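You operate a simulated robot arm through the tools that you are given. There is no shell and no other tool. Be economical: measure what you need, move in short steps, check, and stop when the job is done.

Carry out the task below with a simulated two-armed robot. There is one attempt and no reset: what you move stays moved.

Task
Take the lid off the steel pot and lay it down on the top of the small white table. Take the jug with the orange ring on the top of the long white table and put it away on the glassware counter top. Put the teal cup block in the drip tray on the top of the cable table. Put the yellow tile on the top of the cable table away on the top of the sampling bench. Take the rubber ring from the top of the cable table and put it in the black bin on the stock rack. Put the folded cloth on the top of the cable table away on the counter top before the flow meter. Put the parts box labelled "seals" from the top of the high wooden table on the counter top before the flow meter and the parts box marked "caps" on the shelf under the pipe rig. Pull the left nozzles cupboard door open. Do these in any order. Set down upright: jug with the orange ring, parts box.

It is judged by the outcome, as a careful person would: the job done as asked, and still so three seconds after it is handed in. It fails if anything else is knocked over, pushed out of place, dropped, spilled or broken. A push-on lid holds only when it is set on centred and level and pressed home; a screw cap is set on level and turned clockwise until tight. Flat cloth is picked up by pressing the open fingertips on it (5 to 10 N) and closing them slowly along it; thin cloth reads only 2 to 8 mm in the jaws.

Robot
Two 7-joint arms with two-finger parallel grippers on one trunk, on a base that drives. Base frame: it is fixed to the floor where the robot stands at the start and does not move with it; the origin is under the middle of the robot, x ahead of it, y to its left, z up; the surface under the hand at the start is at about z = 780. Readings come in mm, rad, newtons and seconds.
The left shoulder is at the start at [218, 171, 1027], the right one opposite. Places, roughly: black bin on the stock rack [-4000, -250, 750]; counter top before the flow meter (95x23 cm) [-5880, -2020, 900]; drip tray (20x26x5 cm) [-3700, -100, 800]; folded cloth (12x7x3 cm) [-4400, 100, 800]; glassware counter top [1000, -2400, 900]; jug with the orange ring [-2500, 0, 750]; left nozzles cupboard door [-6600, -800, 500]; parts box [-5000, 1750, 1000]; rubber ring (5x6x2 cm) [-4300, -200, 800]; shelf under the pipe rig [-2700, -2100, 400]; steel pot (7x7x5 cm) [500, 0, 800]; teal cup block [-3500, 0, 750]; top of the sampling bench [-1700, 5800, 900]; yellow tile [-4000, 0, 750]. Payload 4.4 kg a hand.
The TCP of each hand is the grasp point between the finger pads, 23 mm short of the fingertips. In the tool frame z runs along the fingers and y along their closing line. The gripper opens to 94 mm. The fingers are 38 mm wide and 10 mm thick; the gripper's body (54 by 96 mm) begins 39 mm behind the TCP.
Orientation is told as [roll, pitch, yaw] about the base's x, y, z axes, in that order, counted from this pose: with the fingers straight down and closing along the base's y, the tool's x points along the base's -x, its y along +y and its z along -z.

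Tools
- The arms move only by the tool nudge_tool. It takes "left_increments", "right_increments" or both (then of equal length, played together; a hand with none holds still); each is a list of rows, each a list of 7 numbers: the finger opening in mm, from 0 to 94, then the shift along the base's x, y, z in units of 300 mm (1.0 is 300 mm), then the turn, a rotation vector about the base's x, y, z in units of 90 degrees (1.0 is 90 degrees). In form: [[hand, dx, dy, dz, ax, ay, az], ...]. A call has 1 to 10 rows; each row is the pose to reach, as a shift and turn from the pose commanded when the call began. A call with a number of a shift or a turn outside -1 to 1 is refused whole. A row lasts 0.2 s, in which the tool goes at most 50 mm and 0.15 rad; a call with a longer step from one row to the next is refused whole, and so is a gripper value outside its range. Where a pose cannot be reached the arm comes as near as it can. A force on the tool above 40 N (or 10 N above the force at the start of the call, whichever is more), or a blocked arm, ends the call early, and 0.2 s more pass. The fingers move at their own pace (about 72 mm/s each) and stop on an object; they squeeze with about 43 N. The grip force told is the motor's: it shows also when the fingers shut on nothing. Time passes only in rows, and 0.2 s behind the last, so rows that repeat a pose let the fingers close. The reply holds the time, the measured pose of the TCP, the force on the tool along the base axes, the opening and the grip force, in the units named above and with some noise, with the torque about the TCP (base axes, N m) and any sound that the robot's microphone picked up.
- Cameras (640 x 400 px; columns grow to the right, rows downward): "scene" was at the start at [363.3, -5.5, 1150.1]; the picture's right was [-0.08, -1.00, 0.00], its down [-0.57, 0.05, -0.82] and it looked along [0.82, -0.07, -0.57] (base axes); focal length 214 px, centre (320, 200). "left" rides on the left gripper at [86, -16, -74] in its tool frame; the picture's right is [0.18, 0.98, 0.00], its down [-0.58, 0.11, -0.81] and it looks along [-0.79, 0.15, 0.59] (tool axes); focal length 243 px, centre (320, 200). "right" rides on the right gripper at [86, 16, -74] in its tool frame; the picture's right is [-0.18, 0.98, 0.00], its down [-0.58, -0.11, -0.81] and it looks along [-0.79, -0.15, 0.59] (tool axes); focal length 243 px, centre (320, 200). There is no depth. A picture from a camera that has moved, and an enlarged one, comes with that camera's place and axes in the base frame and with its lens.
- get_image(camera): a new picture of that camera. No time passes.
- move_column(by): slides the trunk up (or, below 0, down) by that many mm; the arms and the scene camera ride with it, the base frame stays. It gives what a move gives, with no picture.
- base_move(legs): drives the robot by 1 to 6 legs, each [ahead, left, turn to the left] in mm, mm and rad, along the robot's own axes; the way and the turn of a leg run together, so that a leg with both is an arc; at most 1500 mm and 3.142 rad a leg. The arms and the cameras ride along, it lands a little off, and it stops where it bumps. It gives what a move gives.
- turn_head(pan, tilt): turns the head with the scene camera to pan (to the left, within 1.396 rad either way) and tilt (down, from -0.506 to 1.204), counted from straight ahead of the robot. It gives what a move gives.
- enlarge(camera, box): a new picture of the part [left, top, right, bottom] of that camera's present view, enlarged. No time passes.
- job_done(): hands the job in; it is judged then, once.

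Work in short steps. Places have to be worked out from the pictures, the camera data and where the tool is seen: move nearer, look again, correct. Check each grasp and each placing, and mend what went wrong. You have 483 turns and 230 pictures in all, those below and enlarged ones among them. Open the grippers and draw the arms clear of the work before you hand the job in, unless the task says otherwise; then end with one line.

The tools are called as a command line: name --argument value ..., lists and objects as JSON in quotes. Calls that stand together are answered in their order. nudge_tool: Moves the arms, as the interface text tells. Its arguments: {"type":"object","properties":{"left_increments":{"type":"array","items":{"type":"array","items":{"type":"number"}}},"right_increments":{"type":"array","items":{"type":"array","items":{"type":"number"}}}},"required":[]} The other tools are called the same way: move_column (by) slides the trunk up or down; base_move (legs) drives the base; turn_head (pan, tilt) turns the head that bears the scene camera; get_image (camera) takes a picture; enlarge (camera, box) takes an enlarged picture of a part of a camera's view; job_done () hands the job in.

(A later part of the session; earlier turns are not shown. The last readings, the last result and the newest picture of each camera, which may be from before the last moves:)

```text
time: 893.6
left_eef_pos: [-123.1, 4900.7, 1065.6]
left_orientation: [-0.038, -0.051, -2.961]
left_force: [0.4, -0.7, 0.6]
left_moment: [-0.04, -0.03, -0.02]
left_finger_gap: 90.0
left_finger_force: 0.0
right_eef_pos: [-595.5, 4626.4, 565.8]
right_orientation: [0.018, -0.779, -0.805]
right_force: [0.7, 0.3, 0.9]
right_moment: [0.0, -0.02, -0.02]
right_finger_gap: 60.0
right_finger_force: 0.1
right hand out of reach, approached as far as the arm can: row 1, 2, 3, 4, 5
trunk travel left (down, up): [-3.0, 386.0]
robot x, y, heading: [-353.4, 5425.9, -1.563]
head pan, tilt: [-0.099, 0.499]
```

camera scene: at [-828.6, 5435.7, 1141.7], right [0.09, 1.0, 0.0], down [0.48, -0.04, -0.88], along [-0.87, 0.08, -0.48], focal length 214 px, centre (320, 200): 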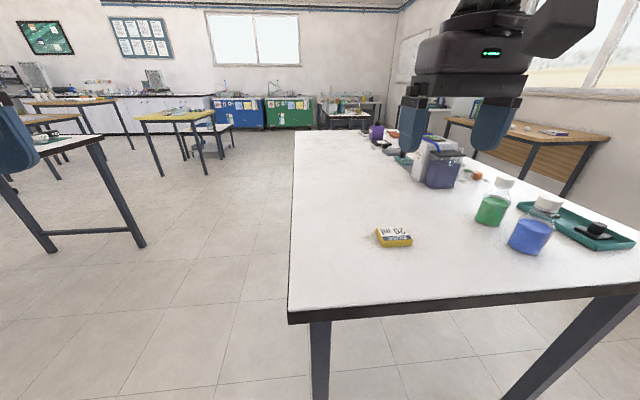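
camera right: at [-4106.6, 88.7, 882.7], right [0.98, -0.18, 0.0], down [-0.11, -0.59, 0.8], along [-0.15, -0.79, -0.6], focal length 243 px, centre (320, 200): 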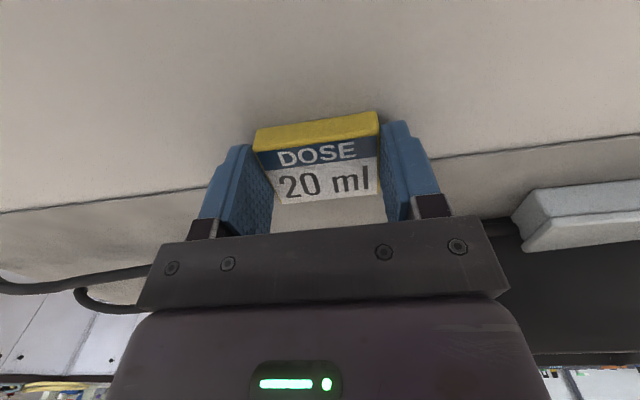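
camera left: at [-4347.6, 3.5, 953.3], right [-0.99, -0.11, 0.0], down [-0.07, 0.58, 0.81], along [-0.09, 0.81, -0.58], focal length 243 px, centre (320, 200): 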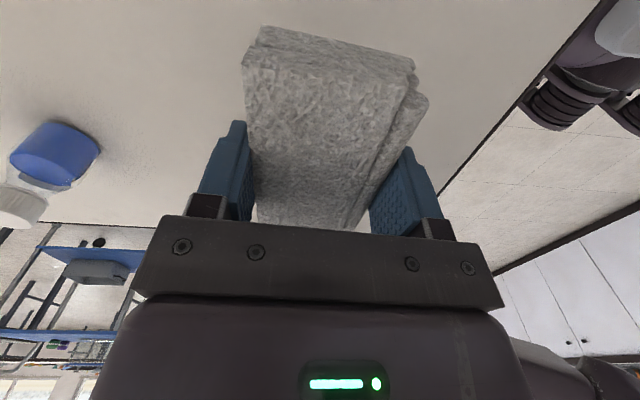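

New idea: a plain top-down grip with yaw −90° (elbow low in that posture) would allow setting the box in the front strip, long side along the shelf. I test that low reach here.

nudge_tool --right_increments '[[60, 0, 0.05, 0.15, 0, 0, -0.09], [60, 0, 0.1, 0.3, 0, 0, -0.18], [60, 0, 0.1, 0.45, 0, 0, -0.27], [60, 0, 0.1, 0.6, 0, 0, -0.36], [60, 0, 0.1, 0.75, 0, 0, -0.45], [60, 0, 0.1, 0.9, 0, 0, -0.5]]'

nudge_tool --right_increments '[[60, 0, 0, 0.05, 0.09, 0, 0], [60, 0, 0, 0.1, 0.18, 0, 0], [60, 0, 0, 0.1, 0.27, 0, 0], [60, 0, 0, 0.1, 0.36, 0, 0], [60, 0, 0, 0.1, 0.45, 0, 0], [60, 0, 0, 0.1, 0.498, 0, 0]]'

nudge_tool --right_increments '[[60, 0, 0, 0, 0, 0, -0.09], [60, 0, 0, 0, 0, 0, -0.18], [60, 0, 0, 0, 0, 0, -0.27], [60, 0, 0, 0, 0, 0, -0.36], [60, 0, 0, 0, 0, 0, -0.45], [60, 0, 0, 0, 0, 0, -0.54], [60, 0, 0, 0, 0, 0, -0.63], [60, 0, 0, 0, 0, 0, -0.72], [60, 0, 0, 0, 0, 0, -0.81], [60, 0, 0, 0, 0, 0, -0.9]]'

nudge_tool --right_increments '[[60, 0, 0, -0.12, 0, 0, -0.05], [60, 0, 0, -0.24, 0, 0, -0.1], [60, 0, 0, -0.36, 0, 0, -0.1], [60, 0, 0, -0.48, 0, 0, -0.1], [60, 0, 0, -0.6, 0, 0, -0.1], [60, 0, 0, -0.72, 0, 0, -0.1], [60, 0, 0, -0.84, 0, 0, -0.1], [60, 0, 0, -0.96, 0, 0, -0.1]]'

nudge_tool --right_increments '[[60, 0, 0, -0.12, 0, 0, 0], [60, 0, 0, -0.24, 0, 0, 0], [60, 0, 0, -0.36, 0, 0, 0], [60, 0, 0, -0.48, 0, 0, 0], [60, 0, 0, -0.6, 0, 0, 0], [60, 0, 0, -0.72, 0, 0, 0]]'

```text
time: 895.0
left_eef_pos: [-123.3, 4902.1, 1066.0]
left_orientation: [-0.037, -0.053, -2.961]
left_force: [0.3, 1.6, -0.1]
left_moment: [-0.03, -0.01, 0.02]
left_finger_gap: 90.0
left_finger_force: 0.1
right_eef_pos: [-595.9, 4657.5, 835.8]
right_orientation: [0.014, -0.785, -1.595]
right_force: [0.4, 0.0, 0.9]
right_moment: [-0.03, -0.02, -0.01]
right_finger_gap: 60.0
right_finger_force: 0.0
trunk travel left (down, up): [-3.0, 386.0]
robot x, y, heading: [-351.3, 5426.3, -1.572]
head pan, tilt: [-0.099, 0.499]
```

```text
time: 896.4
left_eef_pos: [-124.0, 4900.9, 1065.9]
left_orientation: [-0.039, -0.051, -2.962]
left_force: [0.7, -0.5, -0.7]
left_moment: [-0.01, 0.03, -0.01]
left_finger_gap: 90.0
left_finger_force: 0.1
right_eef_pos: [-595.8, 4657.4, 865.6]
right_orientation: [0.0, -0.002, -1.587]
right_force: [0.4, 0.3, 0.7]
right_moment: [0.0, 0.02, -0.01]
right_finger_gap: 59.9
right_finger_force: 0.1
trunk travel left (down, up): [-3.0, 386.0]
robot x, y, heading: [-354.6, 5425.8, -1.571]
head pan, tilt: [-0.099, 0.499]
```

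```text
time: 898.6
left_eef_pos: [-123.6, 4900.5, 1066.4]
left_orientation: [-0.039, -0.05, -2.96]
left_force: [0.2, -0.4, -0.1]
left_moment: [-0.01, 0.02, 0.0]
left_finger_gap: 90.0
left_finger_force: 0.0
right_eef_pos: [-595.9, 4656.8, 864.1]
right_orientation: [0.002, -0.002, -3.002]
right_force: [-1.1, 0.8, 0.5]
right_moment: [0.03, 0.02, 0.02]
right_finger_gap: 60.1
right_finger_force: 0.0
trunk travel left (down, up): [-3.0, 386.0]
robot x, y, heading: [-352.3, 5427.5, -1.57]
head pan, tilt: [-0.099, 0.499]
```

```text
time: 900.4
left_eef_pos: [-122.8, 4899.4, 1065.3]
left_orientation: [-0.04, -0.051, -2.96]
left_force: [0.4, -0.1, -0.3]
left_moment: [0.03, -0.02, -0.01]
left_finger_gap: 90.0
left_finger_force: 0.0
right_eef_pos: [-605.4, 4655.8, 640.5]
right_orientation: [0.003, -0.003, 3.125]
right_force: [-0.4, -0.3, -0.1]
right_moment: [0.03, 0.0, -0.02]
right_finger_gap: 60.0
right_finger_force: 0.1
right hand out of reach, approached as far as the arm can: row 7, 8
trunk travel left (down, up): [-3.0, 386.0]
robot x, y, heading: [-352.5, 5428.4, -1.566]
head pan, tilt: [-0.099, 0.499]
```

```text
time: 901.8
left_eef_pos: [-123.1, 4900.8, 1066.1]
left_orientation: [-0.039, -0.051, -2.959]
left_force: [0.8, 1.1, 0.6]
left_moment: [0.03, 0.02, -0.05]
left_finger_gap: 90.0
left_finger_force: 0.0
right_eef_pos: [-661.0, 4717.2, 516.5]
right_orientation: [0.004, -0.003, 3.125]
right_force: [0.1, 0.1, 0.4]
right_moment: [0.03, -0.01, -0.02]
right_finger_gap: 60.3
right_finger_force: 0.0
right hand out of reach, approached as far as the arm can: row 1, 2, 3, 4, 5, 6
trunk travel left (down, up): [-3.0, 386.0]
robot x, y, heading: [-352.6, 5425.3, -1.57]
head pan, tilt: [-0.099, 0.499]
```

turn_head --pan -0.5 --tilt 0.8

get_image --camera "scene"

```text
time: 902.6
left_eef_pos: [-123.2, 4900.9, 1066.0]
left_orientation: [-0.038, -0.051, -2.96]
left_force: [-0.2, -0.5, -0.3]
left_moment: [0.03, 0.01, 0.03]
left_finger_gap: 89.9
left_finger_force: 0.0
right_eef_pos: [-661.3, 4716.4, 517.1]
right_orientation: [0.002, -0.003, 3.124]
right_force: [-0.3, -0.1, 0.3]
right_moment: [-0.02, 0.01, -0.03]
right_finger_gap: 60.0
right_finger_force: 0.0
trunk travel left (down, up): [-3.0, 386.0]
robot x, y, heading: [-350.3, 5427.6, -1.564]
head pan, tilt: [-0.499, 0.799]
```

```text
30 pictures are left
camera scene: at [-389.4, 5053.1, 1079.0], right [-0.88, 0.47, 0.0], down [0.34, 0.63, -0.7], along [-0.33, -0.61, -0.72], focal length 214 px, centre (320, 200)
```

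scene: 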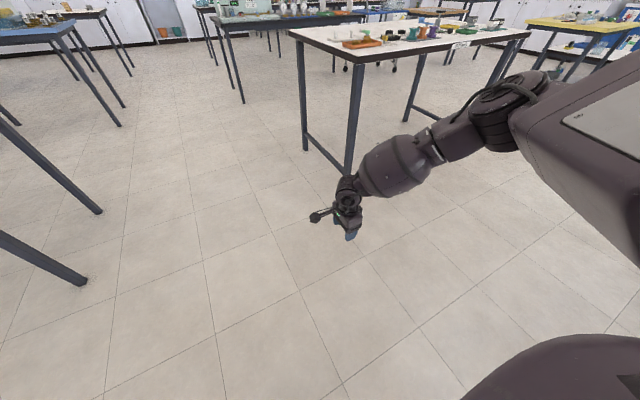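

I try moving the hand inward (smaller r) while low.

nudge_tool --right_increments '[[60, 0.1, 0.02, 0.05, 0, 0, 0], [60, 0.2, 0.04, 0.05, 0, 0, 0], [60, 0.3, 0.06, 0.05, 0, 0, 0], [60, 0.4, 0.08, 0.05, 0, 0, 0], [60, 0.5, 0.1, 0.05, 0, 0, 0], [60, 0.6, 0.1, 0.05, 0, 0, 0], [60, 0.7, 0.1, 0.05, 0, 0, 0], [60, 0.8, 0.1, 0.05, 0, 0, 0]]'

nudge_tool --right_increments '[[60, 0, 0, -0.1, 0, 0, 0], [60, 0, 0, -0.2, 0, 0, 0], [60, 0, 0, -0.3, 0, 0, 0], [60, 0, 0, -0.4, 0, 0, 0], [60, 0, 0, -0.5, 0, 0, 0]]'

```text
time: 904.5
left_eef_pos: [-123.6, 4900.9, 1065.6]
left_orientation: [-0.04, -0.051, -2.961]
left_force: [0.3, 0.4, 0.1]
left_moment: [0.03, 0.0, 0.01]
left_finger_gap: 90.0
left_finger_force: 0.1
right_eef_pos: [-544.0, 4789.3, 588.2]
right_orientation: [0.003, -0.001, 3.126]
right_force: [0.0, 0.4, -0.3]
right_moment: [0.0, -0.01, 0.0]
right_finger_gap: 60.1
right_finger_force: 0.1
right hand out of reach, approached as far as the arm can: row 2, 3, 4, 5, 6, 7, 8
trunk travel left (down, up): [-3.0, 386.0]
robot x, y, heading: [-352.2, 5425.7, -1.563]
head pan, tilt: [-0.499, 0.799]
```

```text
time: 905.6
left_eef_pos: [-123.4, 4901.8, 1064.2]
left_orientation: [-0.038, -0.052, -2.96]
left_force: [-0.2, 0.6, -0.1]
left_moment: [0.03, 0.0, 0.04]
left_finger_gap: 89.7
left_finger_force: 0.1
right_eef_pos: [-599.0, 4810.5, 514.6]
right_orientation: [0.002, -0.002, 3.125]
right_force: [-0.2, 0.0, 0.8]
right_moment: [0.02, 0.03, -0.03]
right_finger_gap: 59.9
right_finger_force: 0.1
right hand out of reach, approached as far as the arm can: row 1, 2, 3, 4, 5
trunk travel left (down, up): [-3.0, 386.0]
robot x, y, heading: [-350.9, 5424.7, -1.565]
head pan, tilt: [-0.499, 0.799]
```

nudge_tool --right_increments '[[60, -0.1, -0.03, 0.02, 0, 0, 0], [60, -0.2, -0.06, 0.02, 0, 0, 0], [60, -0.3, -0.1, 0.02, 0, 0, 0], [60, -0.4, -0.13, 0.02, 0, 0, 0], [60, -0.5, -0.16, 0.02, 0, 0, 0], [60, -0.6, -0.2, 0.02, 0, 0, 0], [60, -0.7, -0.23, 0.02, 0, 0, 0], [60, -0.8, -0.25, 0.02, 0, 0, 0]]'

nudge_tool --right_increments '[[60, 0, 0, -0.1, 0, 0, 0], [60, 0, 0, -0.2, 0, 0, 0], [60, 0, 0, -0.3, 0, 0, 0], [60, 0, 0, -0.4, 0, 0, 0], [60, 0, 0, -0.5, 0, 0, 0]]'

```text
time: 907.5
left_eef_pos: [-123.5, 4900.4, 1065.7]
left_orientation: [-0.039, -0.051, -2.96]
left_force: [-0.4, -0.5, -0.4]
left_moment: [-0.05, 0.0, 0.0]
left_finger_gap: 89.8
left_finger_force: 0.2
right_eef_pos: [-839.9, 4735.9, 522.5]
right_orientation: [0.002, -0.001, 3.126]
right_force: [-0.1, -0.7, 0.9]
right_moment: [-0.01, 0.0, 0.01]
right_finger_gap: 59.8
right_finger_force: 0.0
trunk travel left (down, up): [-3.0, 386.0]
robot x, y, heading: [-354.9, 5428.6, -1.573]
head pan, tilt: [-0.499, 0.799]
```

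```text
time: 908.6
left_eef_pos: [-123.5, 4900.3, 1064.7]
left_orientation: [-0.039, -0.052, -2.96]
left_force: [-0.3, -0.2, 0.4]
left_moment: [-0.03, -0.01, 0.0]
left_finger_gap: 90.1
left_finger_force: 0.1
right_eef_pos: [-837.9, 4766.8, 442.3]
right_orientation: [0.002, -0.004, 3.127]
right_force: [-0.8, 0.2, -0.5]
right_moment: [0.02, 0.0, 0.01]
right_finger_gap: 60.0
right_finger_force: 0.0
right hand out of reach, approached as far as the arm can: row 3, 4, 5
trunk travel left (down, up): [-3.0, 386.0]
robot x, y, heading: [-354.4, 5429.5, -1.566]
head pan, tilt: [-0.499, 0.799]
```

Outward works better: z 442 at r ≈ 485. Go further out.

nudge_tool --right_increments '[[60, -0.1, 0, 0.02, 0, 0, 0], [60, -0.2, 0, 0.02, 0, 0, 0], [60, -0.3, 0, 0.02, 0, 0, 0], [60, -0.4, 0, 0.02, 0, 0, 0], [60, -0.4, 0, -0.08, 0, 0, 0], [60, -0.4, 0, -0.18, 0, 0, 0], [60, -0.4, 0, -0.28, 0, 0, 0], [60, -0.4, 0, -0.36, 0, 0, 0]]'

```text
time: 910.5
left_eef_pos: [-122.1, 4901.0, 1064.7]
left_orientation: [-0.037, -0.05, -2.961]
left_force: [-0.2, 0.8, 0.2]
left_moment: [-0.03, -0.02, 0.0]
left_finger_gap: 89.8
left_finger_force: 0.0
right_eef_pos: [-930.5, 4801.9, 441.7]
right_orientation: [0.002, -0.004, 3.125]
right_force: [0.2, 0.8, -0.7]
right_moment: [0.02, 0.05, -0.01]
right_finger_gap: 60.1
right_finger_force: 0.0
right hand out of reach, approached as far as the arm can: row 3, 4, 5, 6, 7, 8
trunk travel left (down, up): [-3.0, 386.0]
robot x, y, heading: [-353.0, 5428.2, -1.569]
head pan, tilt: [-0.499, 0.799]
```

Lean the hand so the fingers point outward (in line with the arm) and lower.

nudge_tool --right_increments '[[60, 0, 0, 0, 0, 0.09, 0], [60, 0, 0, -0.03, 0, 0.18, 0], [60, 0, 0, -0.06, 0, 0.27, 0], [60, 0, 0, -0.12, 0, 0.36, 0], [60, 0, 0, -0.18, 0, 0.44, 0], [60, 0, 0, -0.24, 0, 0.44, 0], [60, 0, 0, -0.3, 0, 0.44, 0]]'

```text
time: 912.0
left_eef_pos: [-123.3, 4901.3, 1065.9]
left_orientation: [-0.039, -0.05, -2.96]
left_force: [-0.6, -0.4, 0.2]
left_moment: [-0.03, -0.02, -0.02]
left_finger_gap: 89.9
left_finger_force: 0.0
right_eef_pos: [-930.7, 4820.9, 459.7]
right_orientation: [0.014, -0.695, 3.122]
right_force: [-0.1, 0.6, -0.4]
right_moment: [-0.01, 0.0, -0.01]
right_finger_gap: 60.3
right_finger_force: 0.0
right hand out of reach, approached as far as the arm can: row 2, 3, 4, 5, 6, 7
trunk travel left (down, up): [-3.0, 386.0]
robot x, y, heading: [-354.2, 5423.7, -1.566]
head pan, tilt: [-0.499, 0.799]
```

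Now I test how low the left arm can go in its present posture.

nudge_tool --left_increments '[[60, 0, -0.1, -0.1, 0, 0, 0], [60, 0, -0.2, -0.2, 0, 0, 0], [60, 0, -0.3, -0.3, 0, 0, 0], [60, 0, -0.4, -0.4, 0, 0, 0], [60, 0, -0.5, -0.5, 0, 0, 0], [60, 0, -0.5, -0.64, 0, 0, 0], [60, 0, -0.5, -0.78, 0, 0, 0], [60, 0, -0.5, -0.92, 0, 0, 0]]'

nudge_tool --left_increments '[[60, 0, 0, -0.12, 0, 0, 0], [60, 0, 0, -0.24, 0, 0, 0], [60, 0, 0, -0.36, 0, 0, 0], [60, 0, 0, -0.48, 0, 0, 0], [60, 0, 0, -0.6, 0, 0, 0], [60, 0, 0, -0.72, 0, 0, 0], [60, 0, 0, -0.84, 0, 0, 0], [60, 0, 0, -0.96, 0, 0, 0]]'

turn_head --pan 0.5 --tilt 0.8

get_image --camera "scene"

```text
time: 913.9
left_eef_pos: [-123.2, 4752.0, 788.8]
left_orientation: [-0.04, -0.052, -2.958]
left_force: [-0.3, 0.6, -0.5]
left_moment: [-0.02, 0.03, -0.01]
left_finger_gap: 59.9
left_finger_force: 0.1
right_eef_pos: [-931.0, 4821.6, 460.0]
right_orientation: [0.013, -0.694, 3.123]
right_force: [0.3, -0.6, -1.0]
right_moment: [0.0, 0.0, 0.01]
right_finger_gap: 60.2
right_finger_force: 0.2
trunk travel left (down, up): [-3.0, 386.0]
robot x, y, heading: [-355.1, 5430.9, -1.565]
head pan, tilt: [-0.499, 0.799]
```

```text
time: 915.6
left_eef_pos: [-99.9, 4766.1, 529.3]
left_orientation: [-0.038, -0.05, -2.96]
left_force: [0.5, 0.3, 0.2]
left_moment: [0.01, 0.0, 0.0]
left_finger_gap: 60.2
left_finger_force: 0.0
left hand out of reach, approached as far as the arm can: row 7, 8
right_eef_pos: [-930.7, 4819.9, 460.2]
right_orientation: [0.013, -0.692, 3.124]
right_force: [0.3, -0.9, -0.5]
right_moment: [0.02, 0.04, 0.02]
right_finger_gap: 59.8
right_finger_force: 0.1
trunk travel left (down, up): [-3.0, 386.0]
robot x, y, heading: [-352.9, 5428.1, -1.571]
head pan, tilt: [-0.499, 0.799]
```

```text
time: 916.9
left_eef_pos: [-101.1, 4766.2, 529.6]
left_orientation: [-0.039, -0.052, -2.959]
left_force: [-0.3, -0.6, 0.2]
left_moment: [-0.01, -0.01, 0.0]
left_finger_gap: 59.9
left_finger_force: 0.1
right_eef_pos: [-930.6, 4822.0, 459.5]
right_orientation: [0.013, -0.695, 3.123]
right_force: [0.1, -1.1, 0.5]
right_moment: [0.01, 0.03, 0.0]
right_finger_gap: 59.9
right_finger_force: 0.0
trunk travel left (down, up): [-3.0, 386.0]
robot x, y, heading: [-354.5, 5426.0, -1.568]
head pan, tilt: [0.499, 0.799]
```

```text
29 pictures are left
camera scene: at [-312.3, 5053.5, 1078.9], right [-0.88, -0.48, 0.0], down [-0.35, 0.63, -0.7], along [0.34, -0.61, -0.72], focal length 214 px, centre (320, 200)
```

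scene: 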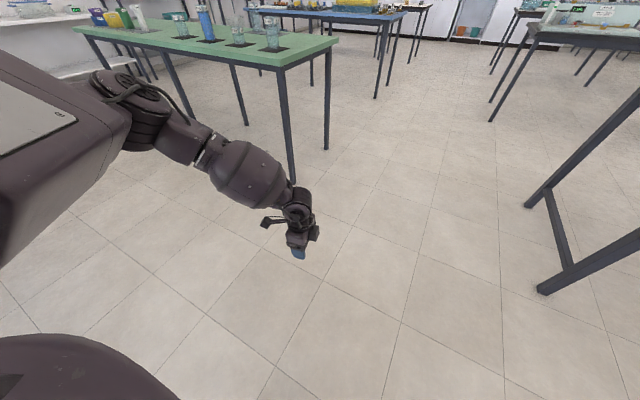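

I test the right arm more extended (a≈800, r≈500), vertical.

nudge_tool --right_increments '[[60, 0.03, -0.05, 0.05, 0, -0.09, 0], [60, 0.06, -0.1, 0.1, 0, -0.18, 0], [60, 0.1, -0.15, 0.15, 0, -0.27, 0], [60, 0.14, -0.2, 0.2, 0, -0.36, 0], [60, 0.18, -0.27, 0.2, 0, -0.44, 0], [60, 0.2, -0.37, 0.15, 0, -0.44, 0], [60, 0.22, -0.47, 0.1, 0, -0.44, 0], [60, 0.25, -0.57, 0.05, 0, -0.44, 0]]'

nudge_tool --right_increments '[[60, 0, 0, -0.1, 0, 0, 0], [60, 0, 0, -0.2, 0, 0, 0], [60, 0, 0, -0.3, 0, 0, 0], [60, 0, 0, -0.4, 0, 0, 0], [60, 0, 0, -0.5, 0, 0, 0]]'

```text
time: 918.7
left_eef_pos: [-100.0, 4767.0, 530.1]
left_orientation: [-0.039, -0.052, -2.96]
left_force: [0.6, 0.8, 1.0]
left_moment: [0.0, 0.0, -0.02]
left_finger_gap: 60.2
left_finger_force: 0.1
right_eef_pos: [-854.6, 4676.6, 500.0]
right_orientation: [0.0, -0.003, 3.126]
right_force: [0.6, 0.1, -0.6]
right_moment: [0.0, -0.01, -0.03]
right_finger_gap: 59.9
right_finger_force: 0.0
right hand out of reach, approached as far as the arm can: row 7, 8
trunk travel left (down, up): [-3.0, 386.0]
robot x, y, heading: [-348.2, 5421.6, -1.568]
head pan, tilt: [0.499, 0.799]
```

```text
time: 919.9
left_eef_pos: [-99.1, 4766.1, 529.4]
left_orientation: [-0.038, -0.051, -2.962]
left_force: [0.6, 0.0, -0.7]
left_moment: [-0.01, 0.0, 0.01]
left_finger_gap: 60.3
left_finger_force: 0.1
right_eef_pos: [-849.2, 4733.0, 458.9]
right_orientation: [0.002, -0.003, 3.126]
right_force: [0.6, -0.1, -0.1]
right_moment: [-0.03, -0.02, 0.01]
right_finger_gap: 59.9
right_finger_force: 0.0
right hand out of reach, approached as far as the arm can: row 1, 2, 3, 4, 5
trunk travel left (down, up): [-3.0, 386.0]
robot x, y, heading: [-351.5, 5426.8, -1.569]
head pan, tilt: [0.499, 0.799]
```

I try to change the right elbow's posture by a loop: tuck the left arm, carry the right hand across to the left, lower there, and come back.

nudge_tool --left_increments '[[60, 0.05, 0.05, 0.14, 0, 0, 0], [60, 0.1, 0.1, 0.28, 0, 0, 0], [60, 0.15, 0.15, 0.42, 0, 0, 0], [60, 0.2, 0.2, 0.56, 0, 0, 0], [60, 0.25, 0.25, 0.7, 0, 0, 0], [60, 0.3, 0.3, 0.84, 0, 0, 0], [60, 0.3, 0.35, 0.98, 0, 0, 0]]' --right_increments '[[60, 0.08, 0, 0.12, 0, 0, 0], [60, 0.16, 0, 0.24, 0, 0, 0], [60, 0.26, 0, 0.36, 0, 0, 0], [60, 0.37, 0, 0.48, 0, 0, 0], [60, 0.48, 0, 0.6, 0, 0, 0], [60, 0.6, 0, 0.7, 0, 0, 0], [60, 0.72, 0, 0.8, 0, 0, 0]]'

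nudge_tool --right_increments '[[60, 0.12, 0, 0, 0, 0, 0], [60, 0.24, 0, 0, 0, 0, 0], [60, 0.36, 0, 0, 0, 0, 0], [60, 0.48, 0, 0, 0, 0, 0], [60, 0.6, 0, 0, 0, 0, 0], [60, 0.72, 0, 0, 0, 0, 0], [60, 0.84, 0, 0, 0, 0, 0]]'

nudge_tool --right_increments '[[60, 0, 0, -0.12, 0, 0, 0], [60, 0, 0, -0.24, 0, 0, 0], [60, 0, 0, -0.36, 0, 0, 0], [60, 0, 0, -0.48, 0, 0, 0], [60, 0, 0, -0.6, 0, 0, 0], [60, 0, 0, -0.72, 0, 0, 0]]'

```text
time: 921.5
left_eef_pos: [-8.9, 4872.6, 823.0]
left_orientation: [-0.039, -0.054, -2.961]
left_force: [-0.6, -0.8, 0.1]
left_moment: [-0.02, 0.05, -0.02]
left_finger_gap: 60.2
left_finger_force: 0.0
right_eef_pos: [-632.1, 4734.6, 698.6]
right_orientation: [0.001, -0.003, 3.127]
right_force: [0.0, -0.3, 0.5]
right_moment: [0.03, 0.0, -0.02]
right_finger_gap: 60.0
right_finger_force: 0.1
trunk travel left (down, up): [-3.0, 386.0]
robot x, y, heading: [-354.3, 5427.1, -1.563]
head pan, tilt: [0.499, 0.799]
```

```text
time: 923.1
left_eef_pos: [-9.2, 4871.3, 821.6]
left_orientation: [-0.038, -0.052, -2.959]
left_force: [-0.3, 0.2, 0.6]
left_moment: [0.0, -0.01, 0.0]
left_finger_gap: 60.1
left_finger_force: 0.1
right_eef_pos: [-495.1, 4772.4, 706.7]
right_orientation: [0.001, -0.005, 3.124]
right_force: [0.1, 0.3, -0.2]
right_moment: [0.02, -0.04, 0.03]
right_finger_gap: 59.8
right_finger_force: 0.0
right hand out of reach, approached as far as the arm can: row 4, 5, 6, 7
trunk travel left (down, up): [-3.0, 386.0]
robot x, y, heading: [-353.1, 5427.3, -1.569]
head pan, tilt: [0.499, 0.799]
```

```text
time: 924.5
left_eef_pos: [-8.9, 4872.1, 821.9]
left_orientation: [-0.038, -0.051, -2.961]
left_force: [-0.2, -0.7, 0.9]
left_moment: [-0.02, -0.04, 0.02]
left_finger_gap: 59.8
left_finger_force: 0.1
right_eef_pos: [-527.1, 4784.4, 621.1]
right_orientation: [0.002, -0.005, 3.126]
right_force: [0.7, 0.9, 0.6]
right_moment: [0.02, 0.03, -0.02]
right_finger_gap: 60.0
right_finger_force: 0.1
right hand out of reach, approached as far as the arm can: row 1, 2, 3, 4, 5, 6
trunk travel left (down, up): [-3.0, 386.0]
robot x, y, heading: [-358.8, 5428.3, -1.571]
head pan, tilt: [0.499, 0.799]
```

Idea: with the hand pointing horizontally forward (as at the door) the elbow drops. I bring the right hand to that pose, then lower.

nudge_tool --right_increments '[[60, -0.02, 0, 0.1, 0, 0, 0.09], [60, -0.04, 0, 0.2, 0, 0, 0.18], [60, -0.06, 0, 0.3, 0, 0, 0.27], [60, -0.06, 0, 0.4, 0, 0, 0.36], [60, -0.06, 0, 0.5, 0, 0, 0.45], [60, -0.06, 0, 0.6, 0, 0, 0.54], [60, -0.06, 0, 0.7, 0, 0, 0.63], [60, -0.06, 0, 0.8, 0, 0, 0.72], [60, -0.06, 0, 0.8, 0, 0, 0.81], [60, -0.06, 0, 0.8, 0, 0, 0.9]]'

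nudge_tool --right_increments '[[60, 0, -0.03, 0, -0.09, 0, 0.02], [60, 0, -0.06, 0, -0.18, 0, 0.05], [60, 0, -0.1, 0, -0.27, 0, 0.08], [60, 0, -0.14, 0, -0.36, 0, 0.1], [60, 0, -0.18, 0, -0.45, 0, 0.1], [60, 0, -0.22, 0, -0.54, 0, 0.1], [60, 0, -0.26, 0, -0.63, 0, 0.1], [60, 0, -0.3, -0.03, -0.72, 0, 0.1], [60, 0, -0.34, -0.06, -0.81, 0, 0.1], [60, 0, -0.38, -0.1, -0.9, 0, 0.1]]'

nudge_tool --right_increments '[[60, 0, 0, -0.1, -0.05, 0, 0], [60, 0, 0, -0.2, -0.1, 0, 0], [60, 0, 0, -0.3, -0.1, 0, 0], [60, 0, 0, -0.4, -0.1, 0, 0], [60, 0, 0, -0.5, -0.1, 0, 0], [60, 0, 0, -0.6, -0.1, 0, 0], [60, 0, 0, -0.7, -0.1, 0, 0], [60, 0, 0, -0.8, -0.1, 0, 0], [60, 0, 0, -0.9, -0.1, 0, 0], [60, 0, 0, -1.0, -0.1, 0, 0]]'

```text
time: 926.7
left_eef_pos: [-9.6, 4872.5, 821.1]
left_orientation: [-0.039, -0.051, -2.96]
left_force: [0.6, -0.4, 0.1]
left_moment: [0.01, 0.04, 0.0]
left_finger_gap: 59.9
left_finger_force: 0.0
right_eef_pos: [-545.0, 4784.8, 859.6]
right_orientation: [0.001, -0.001, -1.743]
right_force: [-0.4, 0.9, 0.1]
right_moment: [-0.01, -0.04, -0.02]
right_finger_gap: 60.0
right_finger_force: 0.1
trunk travel left (down, up): [-3.0, 386.0]
robot x, y, heading: [-354.3, 5427.2, -1.572]
head pan, tilt: [0.499, 0.799]
```

```text
time: 928.9
left_eef_pos: [-8.7, 4871.2, 821.6]
left_orientation: [-0.038, -0.052, -2.959]
left_force: [0.1, 0.1, -0.1]
left_moment: [0.01, 0.02, -0.03]
left_finger_gap: 60.1
left_finger_force: 0.1
right_eef_pos: [-546.0, 4696.3, 855.0]
right_orientation: [0.196, -1.093, -1.678]
right_force: [0.7, -0.7, -0.3]
right_moment: [0.01, -0.01, 0.03]
right_finger_gap: 59.9
right_finger_force: 0.0
right hand out of reach, approached as far as the arm can: row 8, 9, 10
trunk travel left (down, up): [-3.0, 386.0]
robot x, y, heading: [-352.5, 5427.7, -1.566]
head pan, tilt: [0.499, 0.799]
```

```text
time: 931.1
left_eef_pos: [-11.3, 4870.8, 821.9]
left_orientation: [-0.038, -0.051, -2.96]
left_force: [0.4, -0.9, 1.0]
left_moment: [-0.04, 0.02, -0.01]
left_finger_gap: 60.0
left_finger_force: 0.1
right_eef_pos: [-505.7, 4665.1, 742.8]
right_orientation: [0.111, -0.966, -1.63]
right_force: [-0.6, 0.1, 0.1]
right_moment: [0.01, -0.01, 0.0]
right_finger_gap: 60.0
right_finger_force: 0.1
right hand out of reach, approached as far as the arm can: row 1, 2, 3, 4, 5, 6, 7, 8, 9, 10
trunk travel left (down, up): [-3.0, 386.0]
robot x, y, heading: [-353.4, 5431.0, -1.561]
head pan, tilt: [0.499, 0.799]
```

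The right wrist is limited; the left arm managed that pose at the door. I test the left arm: yaw −40°, tilt 45°, then lower.

nudge_tool --left_increments '[[60, 0, -0.05, 0, 0, 0, 0.09], [60, 0, -0.1, 0, 0, 0, 0.18], [60, 0, -0.15, 0, 0, 0, 0.27], [60, 0, -0.2, 0, 0, 0, 0.36], [60, 0, -0.25, 0, 0, 0, 0.44]]'

nudge_tool --left_increments '[[60, -0.03, -0.05, 0, -0.069, 0.058, 0], [60, -0.06, -0.1, 0, -0.138, 0.116, 0], [60, -0.1, -0.15, -0.05, -0.207, 0.174, 0], [60, -0.13, -0.2, -0.1, -0.276, 0.232, 0], [60, -0.16, -0.25, -0.15, -0.345, 0.29, 0], [60, -0.2, -0.28, -0.2, -0.383, 0.32, 0], [60, -0.2, -0.28, -0.3, -0.383, 0.32, 0], [60, -0.2, -0.28, -0.4, -0.383, 0.32, 0], [60, -0.2, -0.28, -0.5, -0.383, 0.32, 0]]'

nudge_tool --left_increments '[[60, 0, 0, -0.1, 0, 0, 0], [60, 0, 0, -0.2, 0, 0, 0], [60, 0, 0, -0.3, 0, 0, 0], [60, 0, 0, -0.4, 0, 0, 0], [60, 0, 0, -0.5, 0, 0, 0], [60, 0, 0, -0.6, 0, 0, 0], [60, 0, 0, -0.7, 0, 0, 0], [60, 0, 0, -0.8, 0, 0, 0]]'

```text
time: 932.3
left_eef_pos: [-10.6, 4794.8, 823.9]
left_orientation: [-0.042, -0.062, -2.264]
left_force: [1.1, -1.1, 1.2]
left_moment: [0.04, 0.02, -0.03]
left_finger_gap: 59.9
left_finger_force: 0.1
left hand out of reach, approached as far as the arm can: row 3, 4
right_eef_pos: [-503.4, 4665.2, 742.3]
right_orientation: [0.107, -0.962, -1.623]
right_force: [0.9, 0.3, 0.0]
right_moment: [-0.01, 0.08, -0.04]
right_finger_gap: 60.0
right_finger_force: 0.0
trunk travel left (down, up): [-3.0, 386.0]
robot x, y, heading: [-352.5, 5426.8, -1.571]
head pan, tilt: [0.499, 0.799]
```

```text
time: 934.3
left_eef_pos: [-69.3, 4711.3, 671.2]
left_orientation: [-0.034, -0.835, -2.272]
left_force: [0.0, -0.8, -0.2]
left_moment: [0.04, -0.01, 0.04]
left_finger_gap: 60.3
left_finger_force: 0.1
right_eef_pos: [-505.3, 4666.2, 743.5]
right_orientation: [0.108, -0.961, -1.627]
right_force: [-0.1, -1.0, 0.6]
right_moment: [-0.03, -0.01, 0.0]
right_finger_gap: 59.9
right_finger_force: 0.0
trunk travel left (down, up): [-3.0, 386.0]
robot x, y, heading: [-351.8, 5426.4, -1.565]
head pan, tilt: [0.499, 0.799]
```

```text
time: 936.1
left_eef_pos: [-52.9, 4728.3, 493.7]
left_orientation: [-0.036, -0.836, -2.271]
left_force: [0.4, -1.1, 0.6]
left_moment: [0.0, -0.02, -0.02]
left_finger_gap: 59.7
left_finger_force: 0.0
left hand out of reach, approached as far as the arm can: row 6, 7, 8
right_eef_pos: [-505.2, 4665.1, 742.7]
right_orientation: [0.108, -0.965, -1.626]
right_force: [-0.3, 0.7, 0.0]
right_moment: [-0.03, -0.02, -0.01]
right_finger_gap: 59.9
right_finger_force: 0.1
trunk travel left (down, up): [-3.0, 386.0]
robot x, y, heading: [-354.8, 5425.4, -1.566]
head pan, tilt: [0.499, 0.799]
```

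nudge_tool --left_increments '[[60, -0.02, -0.03, 0.05, -0.069, 0.058, 0], [60, -0.04, -0.06, 0.1, -0.138, 0.116, 0], [60, -0.06, -0.09, 0.15, -0.207, 0.174, 0], [60, -0.08, -0.12, 0.2, -0.276, 0.232, 0], [60, -0.1, -0.15, 0.2, -0.306, 0.257, 0], [60, -0.12, -0.18, 0.1, -0.306, 0.257, 0], [60, -0.14, -0.2, 0.0, -0.306, 0.257, 0], [60, -0.14, -0.2, -0.1, -0.306, 0.257, 0], [60, -0.14, -0.2, -0.2, -0.306, 0.257, 0], [60, -0.14, -0.2, -0.3, -0.306, 0.257, 0]]'

nudge_tool --left_increments '[[60, 0, 0, -0.1, 0, 0, 0], [60, 0, 0, -0.2, 0, 0, 0], [60, 0, 0, -0.3, 0, 0, 0], [60, 0, 0, -0.4, 0, 0, 0], [60, 0, 0, -0.5, 0, 0, 0]]'

```text
time: 938.3
left_eef_pos: [-77.1, 4701.2, 581.5]
left_orientation: [-0.027, -1.462, -2.277]
left_force: [-0.2, -0.3, 0.0]
left_moment: [-0.02, 0.0, 0.01]
left_finger_gap: 59.8
left_finger_force: 0.0
left hand out of reach, approached as far as the arm can: row 2, 3, 4, 5, 6, 7, 8, 9, 10
right_eef_pos: [-506.5, 4665.4, 742.1]
right_orientation: [0.108, -0.962, -1.626]
right_force: [0.1, 0.1, 0.0]
right_moment: [-0.01, 0.02, 0.01]
right_finger_gap: 59.8
right_finger_force: 0.0
trunk travel left (down, up): [-3.0, 386.0]
robot x, y, heading: [-350.6, 5424.5, -1.564]
head pan, tilt: [0.499, 0.799]
```

```text
time: 939.5
left_eef_pos: [-61.5, 4720.4, 574.9]
left_orientation: [-0.031, -1.461, -2.275]
left_force: [-0.6, 0.3, -0.6]
left_moment: [-0.01, -0.01, -0.01]
left_finger_gap: 60.0
left_finger_force: 0.1
left hand out of reach, approached as far as the arm can: row 1, 2, 3, 4, 5
right_eef_pos: [-505.3, 4665.8, 743.4]
right_orientation: [0.109, -0.963, -1.626]
right_force: [0.1, 0.2, 1.3]
right_moment: [0.02, 0.0, 0.02]
right_finger_gap: 60.3
right_finger_force: 0.0
trunk travel left (down, up): [-3.0, 386.0]
robot x, y, heading: [-355.0, 5427.2, -1.569]
head pan, tilt: [0.499, 0.799]
```

nudge_tool --left_increments '[[60, -0.02, -0.03, 0.05, 0.069, -0.058, 0], [60, -0.04, -0.06, 0.1, 0.138, -0.116, 0], [60, -0.06, -0.09, 0.1, 0.207, -0.174, 0], [60, -0.08, -0.14, 0.1, 0.276, -0.232, 0], [60, -0.1, -0.2, 0.1, 0.32, -0.27, 0], [60, -0.13, -0.3, 0.1, 0.32, -0.27, 0.02], [60, -0.16, -0.4, 0.05, 0.32, -0.27, 0.05], [60, -0.19, -0.5, 0.0, 0.32, -0.27, 0.08], [60, -0.22, -0.6, -0.05, 0.32, -0.27, 0.1], [60, -0.22, -0.7, -0.1, 0.32, -0.27, 0.12]]'

nudge_tool --left_increments '[[60, 0, -0.05, -0.1, 0, 0, 0], [60, 0, -0.1, -0.2, 0, 0, 0], [60, 0, -0.15, -0.3, 0, 0, 0], [60, 0, -0.15, -0.4, 0, 0, 0], [60, 0, -0.15, -0.5, 0, 0, 0], [60, 0, -0.15, -0.6, 0, 0, 0]]'

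```text
time: 941.7
left_eef_pos: [-94.9, 4581.2, 597.5]
left_orientation: [0.045, -0.807, -2.165]
left_force: [-0.7, 0.1, 0.3]
left_moment: [-0.01, 0.01, 0.02]
left_finger_gap: 59.9
left_finger_force: 0.1
left hand out of reach, approached as far as the arm can: row 7, 8, 9, 10
right_eef_pos: [-504.4, 4667.0, 742.9]
right_orientation: [0.108, -0.963, -1.626]
right_force: [0.0, -0.9, 0.2]
right_moment: [-0.04, -0.01, 0.01]
right_finger_gap: 60.0
right_finger_force: 0.0
trunk travel left (down, up): [-3.0, 386.0]
robot x, y, heading: [-352.0, 5429.9, -1.572]
head pan, tilt: [0.499, 0.799]
```

```text
time: 943.1
left_eef_pos: [-46.7, 4616.3, 543.7]
left_orientation: [0.049, -0.806, -2.158]
left_force: [0.1, -0.5, -0.4]
left_moment: [0.02, -0.02, 0.01]
left_finger_gap: 60.1
left_finger_force: 0.1
left hand out of reach, approached as far as the arm can: row 1, 2, 3, 4, 5, 6
right_eef_pos: [-504.8, 4665.5, 742.8]
right_orientation: [0.108, -0.964, -1.628]
right_force: [-0.2, 0.6, 1.0]
right_moment: [0.04, -0.03, 0.01]
right_finger_gap: 60.2
right_finger_force: 0.1
trunk travel left (down, up): [-3.0, 386.0]
robot x, y, heading: [-354.7, 5429.1, -1.568]
head pan, tilt: [0.499, 0.799]
```

I try to restore the earlier elbow posture: vertical hand, yaw +90° pushed to its limit (as happened at the jug), then back and test.

nudge_tool --right_increments '[[60, 0, 0.02, 0.1, 0.08, 0, 0], [60, 0, 0.04, 0.2, 0.16, 0, 0], [60, 0, 0.06, 0.3, 0.24, 0, 0], [60, 0, 0.08, 0.4, 0.32, 0, 0], [60, 0, 0.1, 0.5, 0.4, 0, 0], [60, 0, 0.12, 0.6, 0.48, 0, 0], [60, 0, 0.14, 0.7, 0.56, 0, 0], [60, 0, 0.14, 0.8, 0.61, 0, 0]]'

nudge_tool --right_increments '[[60, 0.02, 0, 0, 0, 0, 0.09], [60, 0.04, 0, 0, 0, 0, 0.18], [60, 0.06, 0, 0, 0, 0, 0.27], [60, 0.08, 0, 0, 0, 0, 0.36], [60, 0.1, -0.03, 0, 0, 0, 0.45], [60, 0.12, -0.06, 0, 0, 0, 0.54], [60, 0.14, -0.1, 0, 0, 0, 0.63], [60, 0.16, -0.15, 0, 0, 0, 0.72], [60, 0.18, -0.2, 0, 0, 0, 0.81], [60, 0.2, -0.25, 0, 0, 0, 0.9]]'

nudge_tool --right_increments '[[60, -0.1, -0.1, 0, 0, 0, 0.05], [60, -0.2, -0.2, 0, 0, 0, 0.1], [60, -0.3, -0.3, -0.05, 0, 0, 0.1], [60, -0.4, -0.4, -0.1, 0, 0, 0.1], [60, -0.4, -0.5, -0.2, 0, 0, 0.1], [60, -0.4, -0.5, -0.3, 0, 0, 0.1]]'

```text
time: 944.9
left_eef_pos: [-46.2, 4614.8, 544.4]
left_orientation: [0.05, -0.808, -2.16]
left_force: [-0.4, 0.3, 0.0]
left_moment: [-0.04, -0.01, 0.04]
left_finger_gap: 59.6
left_finger_force: 0.1
right_eef_pos: [-504.7, 4707.3, 981.7]
right_orientation: [0.062, -0.003, -1.603]
right_force: [-0.7, 0.7, -0.4]
right_moment: [0.0, 0.01, -0.02]
right_finger_gap: 59.9
right_finger_force: 0.1
trunk travel left (down, up): [-3.0, 386.0]
robot x, y, heading: [-354.6, 5430.5, -1.563]
head pan, tilt: [0.499, 0.799]
```

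```text
time: 947.1
left_eef_pos: [-46.6, 4615.1, 544.1]
left_orientation: [0.052, -0.807, -2.158]
left_force: [-0.6, -1.0, 0.3]
left_moment: [0.04, -0.05, 0.03]
left_finger_gap: 59.9
left_finger_force: 0.1
right_eef_pos: [-483.9, 4812.9, 975.5]
right_orientation: [0.058, -0.003, -0.241]
right_force: [-0.8, 0.1, -0.5]
right_moment: [0.01, -0.02, 0.0]
right_finger_gap: 59.8
right_finger_force: 0.0
right hand out of reach, approached as far as the arm can: row 5, 6, 7, 8, 9, 10
trunk travel left (down, up): [-3.0, 386.0]
robot x, y, heading: [-354.9, 5429.8, -1.568]
head pan, tilt: [0.499, 0.799]
```

```text
time: 948.5
left_eef_pos: [-46.0, 4615.2, 542.8]
left_orientation: [0.051, -0.807, -2.16]
left_force: [-0.5, 0.5, -0.7]
left_moment: [0.01, 0.01, 0.0]
left_finger_gap: 60.2
left_finger_force: 0.1
right_eef_pos: [-502.1, 4869.6, 972.7]
right_orientation: [0.056, -0.002, -0.091]
right_force: [0.0, 0.3, 0.6]
right_moment: [0.0, 0.01, -0.03]
right_finger_gap: 59.8
right_finger_force: 0.1
right hand out of reach, approached as far as the arm can: row 1, 2, 3, 4, 5, 6
trunk travel left (down, up): [-3.0, 386.0]
robot x, y, heading: [-358.9, 5426.4, -1.568]
head pan, tilt: [0.499, 0.799]
```

nudge_tool --right_increments '[[60, 0, 0, 0, 0, 0, -0.09], [60, 0, -0.03, 0, 0, 0, -0.18], [60, 0, -0.06, 0, 0, 0, -0.27], [60, 0, -0.1, 0, 0, 0, -0.36], [60, 0, -0.15, 0, 0, 0, -0.45], [60, -0.03, -0.2, 0, 0, 0, -0.54], [60, -0.06, -0.25, 0, 0, 0, -0.63], [60, -0.09, -0.3, 0, 0, 0, -0.72], [60, -0.12, -0.35, 0, 0, 0, -0.81], [60, -0.15, -0.4, 0, 0, 0, -0.9]]'

nudge_tool --right_increments '[[60, 0, 0, -0.1, -0.09, 0, 0], [60, 0, 0, -0.2, -0.18, 0, 0], [60, 0, 0, -0.3, -0.27, 0, 0], [60, 0, 0, -0.4, -0.36, 0, 0], [60, 0, 0, -0.5, -0.45, 0, 0], [60, 0, 0, -0.6, -0.5, 0, 0], [60, 0, 0, -0.7, -0.5, 0, 0], [60, 0, 0, -0.8, -0.5, 0, 0], [60, 0, 0, -0.9, -0.5, 0, 0], [60, 0, 0, -1.0, -0.5, 0, 0]]'

nudge_tool --right_increments '[[60, 0, -0.05, 0.02, 0, 0, 0.09], [60, 0, -0.1, 0.02, 0, 0, 0.18], [60, 0, -0.15, 0.0, 0, 0, 0.27], [60, 0, -0.2, -0.05, 0, 0, 0.36], [60, 0, -0.25, -0.1, 0, 0, 0.45], [60, 0, -0.25, -0.2, 0, 0, 0.5], [60, 0, -0.25, -0.3, 0, 0, 0.5], [60, 0, -0.25, -0.4, 0, 0, 0.5], [60, 0, -0.25, -0.5, 0, 0, 0.5], [60, 0, -0.25, -0.6, 0, 0, 0.5]]'

```text
time: 950.7
left_eef_pos: [-45.5, 4615.7, 542.9]
left_orientation: [0.051, -0.806, -2.16]
left_force: [0.5, -0.6, -0.3]
left_moment: [-0.02, -0.04, 0.02]
left_finger_gap: 59.9
left_finger_force: 0.1
right_eef_pos: [-548.5, 4749.5, 979.6]
right_orientation: [0.057, -0.004, -1.501]
right_force: [-0.2, 0.7, -0.2]
right_moment: [0.0, 0.0, 0.0]
right_finger_gap: 60.1
right_finger_force: 0.0
trunk travel left (down, up): [-3.0, 386.0]
robot x, y, heading: [-352.8, 5426.6, -1.571]
head pan, tilt: [0.499, 0.799]
```

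```text
time: 952.9
left_eef_pos: [-46.4, 4615.5, 544.3]
left_orientation: [0.052, -0.807, -2.159]
left_force: [-0.2, 0.6, 0.2]
left_moment: [0.01, -0.02, 0.0]
left_finger_gap: 59.9
left_finger_force: 0.1
right_eef_pos: [-548.6, 4750.1, 699.7]
right_orientation: [-0.016, -0.786, -1.471]
right_force: [-0.2, 0.7, 0.3]
right_moment: [-0.02, -0.02, -0.01]
right_finger_gap: 59.9
right_finger_force: 0.1
right hand out of reach, approached as far as the arm can: row 10
trunk travel left (down, up): [-3.0, 386.0]
robot x, y, heading: [-353.4, 5428.6, -1.569]
head pan, tilt: [0.499, 0.799]
```

```text
time: 955.1
left_eef_pos: [-46.6, 4615.8, 542.7]
left_orientation: [0.051, -0.806, -2.159]
left_force: [-0.4, 0.2, 0.6]
left_moment: [0.0, 0.01, -0.01]
left_finger_gap: 60.1
left_finger_force: 0.0
right_eef_pos: [-550.6, 4662.9, 571.4]
right_orientation: [-0.01, -0.775, -0.684]
right_force: [-0.6, 0.4, 0.2]
right_moment: [-0.01, 0.02, 0.0]
right_finger_gap: 60.0
right_finger_force: 0.1
right hand out of reach, approached as far as the arm can: row 9, 10
trunk travel left (down, up): [-3.0, 386.0]
robot x, y, heading: [-352.6, 5432.1, -1.568]
head pan, tilt: [0.499, 0.799]
```

One more variant: the same tilted pose but farther out (r ≈ 480).

nudge_tool --right_increments '[[60, -0.1, 0, 0.05, 0, 0, 0], [60, -0.2, 0, 0.05, 0, 0, 0], [60, -0.3, 0, 0.05, 0, 0, 0], [60, -0.4, 0, 0.05, 0, 0, 0], [60, -0.5, 0, 0.05, 0, 0, 0], [60, -0.6, 0, 0.05, 0, 0, 0], [60, -0.7, 0, 0.05, 0, 0, 0], [60, -0.8, 0, 0.05, 0, 0, 0], [60, -0.9, 0, 0.05, 0, 0, 0]]'

nudge_tool --right_increments '[[60, 0, 0, -0.1, 0, 0, 0], [60, 0, 0, -0.2, 0, 0, 0], [60, 0, 0, -0.3, 0, 0, 0], [60, 0, 0, -0.4, 0, 0, 0], [60, 0, 0, -0.5, 0, 0, 0], [60, 0, 0, -0.6, 0, 0, 0], [60, 0, 0, -0.7, 0, 0, 0], [60, 0, 0, -0.8, 0, 0, 0]]'

```text
time: 957.1
left_eef_pos: [-46.5, 4614.5, 543.4]
left_orientation: [0.051, -0.806, -2.159]
left_force: [-0.4, 0.7, -0.4]
left_moment: [-0.02, -0.01, -0.02]
left_finger_gap: 60.1
left_finger_force: 0.1
right_eef_pos: [-820.5, 4663.3, 586.7]
right_orientation: [-0.016, -0.787, -0.686]
right_force: [-0.6, -0.4, 0.3]
right_moment: [0.02, 0.01, -0.01]
right_finger_gap: 59.9
right_finger_force: 0.2
trunk travel left (down, up): [-3.0, 386.0]
robot x, y, heading: [-353.6, 5429.3, -1.561]
head pan, tilt: [0.499, 0.799]
```

```text
time: 958.9
left_eef_pos: [-47.1, 4615.5, 543.1]
left_orientation: [0.05, -0.807, -2.158]
left_force: [0.4, -0.9, 0.0]
left_moment: [0.0, -0.03, 0.0]
left_finger_gap: 59.7
left_finger_force: 0.0
right_eef_pos: [-802.9, 4707.9, 487.3]
right_orientation: [-0.014, -0.784, -0.684]
right_force: [0.3, 0.5, 0.0]
right_moment: [-0.01, -0.04, 0.02]
right_finger_gap: 60.1
right_finger_force: 0.1
right hand out of reach, approached as far as the arm can: row 3, 4, 5, 6, 7, 8
trunk travel left (down, up): [-3.0, 386.0]
robot x, y, heading: [-353.4, 5428.3, -1.565]
head pan, tilt: [0.499, 0.799]
```

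nudge_tool --right_increments '[[60, 0, 0, 0.05, 0.06, 0.057, 0], [60, 0, 0, 0.1, 0.12, 0.114, 0], [60, 0, 0, 0.1, 0.18, 0.17, 0], [60, 0, 0, 0.1, 0.24, 0.228, 0], [60, 0, 0, 0.1, 0.3, 0.285, 0], [60, 0, 0, 0.1, 0.36, 0.34, 0], [60, 0, 0, 0.0, 0.36, 0.34, 0], [60, 0, 0, -0.1, 0.36, 0.34, 0], [60, 0, 0, -0.2, 0.36, 0.34, 0], [60, 0, 0, -0.3, 0.36, 0.34, 0]]'

nudge_tool --right_increments '[[60, 0, 0, -0.1, 0, 0, 0], [60, 0, 0, -0.2, 0, 0, 0], [60, 0, 0, -0.3, 0, 0, 0], [60, 0, 0, -0.4, 0, 0, 0]]'

```text
time: 961.1
left_eef_pos: [-46.7, 4616.0, 544.4]
left_orientation: [0.05, -0.808, -2.159]
left_force: [0.5, -0.2, -0.3]
left_moment: [-0.02, -0.01, 0.0]
left_finger_gap: 60.0
left_finger_force: 0.0
right_eef_pos: [-859.0, 4821.6, 486.0]
right_orientation: [0.075, -0.069, -0.728]
right_force: [0.6, 0.2, 0.6]
right_moment: [-0.02, 0.0, -0.03]
right_finger_gap: 60.0
right_finger_force: 0.0
right hand out of reach, approached as far as the arm can: row 4, 5, 6, 7, 8, 9, 10
trunk travel left (down, up): [-3.0, 386.0]
robot x, y, heading: [-353.7, 5426.8, -1.566]
head pan, tilt: [0.499, 0.799]
```

```text
time: 962.1
left_eef_pos: [-45.0, 4616.8, 543.5]
left_orientation: [0.052, -0.806, -2.159]
left_force: [-0.6, -0.7, 0.5]
left_moment: [-0.01, -0.02, 0.02]
left_finger_gap: 59.8
left_finger_force: 0.0
right_eef_pos: [-870.4, 4846.4, 427.2]
right_orientation: [0.073, -0.074, -0.726]
right_force: [-0.4, 1.3, 1.0]
right_moment: [-0.01, 0.0, 0.01]
right_finger_gap: 59.9
right_finger_force: 0.1
right hand out of reach, approached as far as the arm can: row 1, 2, 3, 4
trunk travel left (down, up): [-3.0, 386.0]
robot x, y, heading: [-355.4, 5428.6, -1.569]
head pan, tilt: [0.499, 0.799]
```

Still descending (427). Keep pushing down.

nudge_tool --right_increments '[[60, 0, 0, -0.1, 0, 0, 0], [60, 0, 0, -0.2, 0, 0, 0], [60, 0, 0, -0.3, 0, 0, 0], [60, 0, 0, -0.4, 0, 0, 0], [60, 0, 0, -0.5, 0, 0, 0]]'

nudge_tool --right_increments '[[60, -0.1, 0, -0.1, 0, 0, 0], [60, -0.2, 0, -0.2, 0, 0, 0], [60, -0.2, 0, -0.3, 0, 0, 0], [60, -0.2, 0, -0.4, 0, 0, 0]]'

```text
time: 963.3
left_eef_pos: [-45.3, 4615.6, 543.1]
left_orientation: [0.05, -0.805, -2.159]
left_force: [-0.7, -0.7, 0.3]
left_moment: [0.01, -0.01, 0.01]
left_finger_gap: 60.1
left_finger_force: 0.1
right_eef_pos: [-855.2, 4865.6, 416.2]
right_orientation: [0.076, -0.072, -0.727]
right_force: [-0.6, 0.1, -1.4]
right_moment: [0.01, 0.0, 0.0]
right_finger_gap: 59.9
right_finger_force: 0.1
right hand out of reach, approached as far as the arm can: row 1, 2, 3, 4, 5
trunk travel left (down, up): [-3.0, 386.0]
robot x, y, heading: [-354.1, 5430.5, -1.565]
head pan, tilt: [0.499, 0.799]
```

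```text
time: 964.3
left_eef_pos: [-46.2, 4614.9, 542.5]
left_orientation: [0.051, -0.809, -2.159]
left_force: [0.4, 0.0, -0.9]
left_moment: [-0.02, -0.03, 0.02]
left_finger_gap: 60.0
left_finger_force: 0.0
right_eef_pos: [-893.4, 4879.0, 421.5]
right_orientation: [0.074, -0.07, -0.727]
right_force: [0.3, 0.1, 0.4]
right_moment: [0.01, 0.0, 0.01]
right_finger_gap: 60.3
right_finger_force: 0.0
right hand out of reach, approached as far as the arm can: row 1, 2, 3, 4
trunk travel left (down, up): [-3.0, 386.0]
robot x, y, heading: [-353.1, 5423.4, -1.563]
head pan, tilt: [0.499, 0.799]
```

nudge_tool --right_increments '[[60, 0, 0.1, 0, 0, 0, 0], [60, 0, 0.2, -0.05, 0, 0, 0], [60, 0, 0.3, -0.1, 0, 0, 0], [60, 0, 0.4, -0.2, 0, 0, 0], [60, 0, 0.4, -0.3, 0, 0, 0], [60, 0, 0.4, -0.4, 0, 0, 0]]'

nudge_tool --right_increments '[[60, 0.05, 0, -0.1, 0, 0, 0.09], [60, 0.1, 0, -0.2, 0, 0, 0.18], [60, 0.1, 0, -0.3, 0, 0, 0.27], [60, 0.1, 0, -0.4, 0, 0, 0.36]]'

```text
time: 965.7
left_eef_pos: [-46.5, 4614.2, 543.9]
left_orientation: [0.05, -0.806, -2.159]
left_force: [-0.5, 0.4, -0.3]
left_moment: [-0.01, 0.0, -0.01]
left_finger_gap: 60.0
left_finger_force: 0.1
right_eef_pos: [-889.4, 4953.4, 419.1]
right_orientation: [0.075, -0.07, -0.726]
right_force: [-0.1, -0.2, 0.0]
right_moment: [0.01, 0.01, 0.01]
right_finger_gap: 60.1
right_finger_force: 0.0
right hand out of reach, approached as far as the arm can: row 2, 3, 4, 5, 6
trunk travel left (down, up): [-3.0, 386.0]
robot x, y, heading: [-352.2, 5427.2, -1.568]
head pan, tilt: [0.499, 0.799]
```

```text
time: 966.7
left_eef_pos: [-47.5, 4616.5, 543.7]
left_orientation: [0.05, -0.807, -2.16]
left_force: [0.3, -0.1, -0.4]
left_moment: [0.01, -0.02, -0.01]
left_finger_gap: 60.0
left_finger_force: 0.0
right_eef_pos: [-854.6, 4935.5, 418.8]
right_orientation: [0.08, -0.07, -0.16]
right_force: [0.1, -0.5, 0.5]
right_moment: [0.02, -0.02, 0.01]
right_finger_gap: 60.0
right_finger_force: 0.0
right hand out of reach, approached as far as the arm can: row 1, 2, 3, 4
trunk travel left (down, up): [-3.0, 386.0]
robot x, y, heading: [-355.0, 5426.4, -1.571]
head pan, tilt: [0.499, 0.799]
```

I try once more with the right arm: start close in and high, then tilt to horizontal while extending, exactly as the left arm did at the door (that gave a low elbow).

nudge_tool --right_increments '[[60, 0.05, 0, 0.15, 0, 0, -0.09], [60, 0.1, 0, 0.3, 0, 0, -0.18], [60, 0.15, 0, 0.45, 0, 0, -0.27], [60, 0.2, 0, 0.6, 0, 0, -0.36], [60, 0.3, 0, 0.75, 0, 0, -0.45], [60, 0.4, 0, 0.9, 0, 0, -0.54], [60, 0.5, 0, 1.0, 0, 0, -0.63], [60, 0.6, 0, 1.0, 0, 0, -0.72], [60, 0.7, 0, 1.0, 0, 0, -0.81], [60, 0.8, 0, 1.0, 0, 0, -0.9]]'

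nudge_tool --right_increments '[[60, 0.1, 0, 0.15, 0, 0.05, 0], [60, 0.2, 0, 0.3, 0, 0.05, 0], [60, 0.25, 0, 0.45, 0, 0.05, 0], [60, 0.25, 0, 0.6, 0, 0.05, 0], [60, 0.25, 0, 0.75, 0, 0.05, 0], [60, 0.25, 0, 0.85, 0, 0.05, 0]]'

```text
refused: row 5 steps farther than a row can; nothing moved
```

```text
refused: row 1 steps farther than a row can; nothing moved
```

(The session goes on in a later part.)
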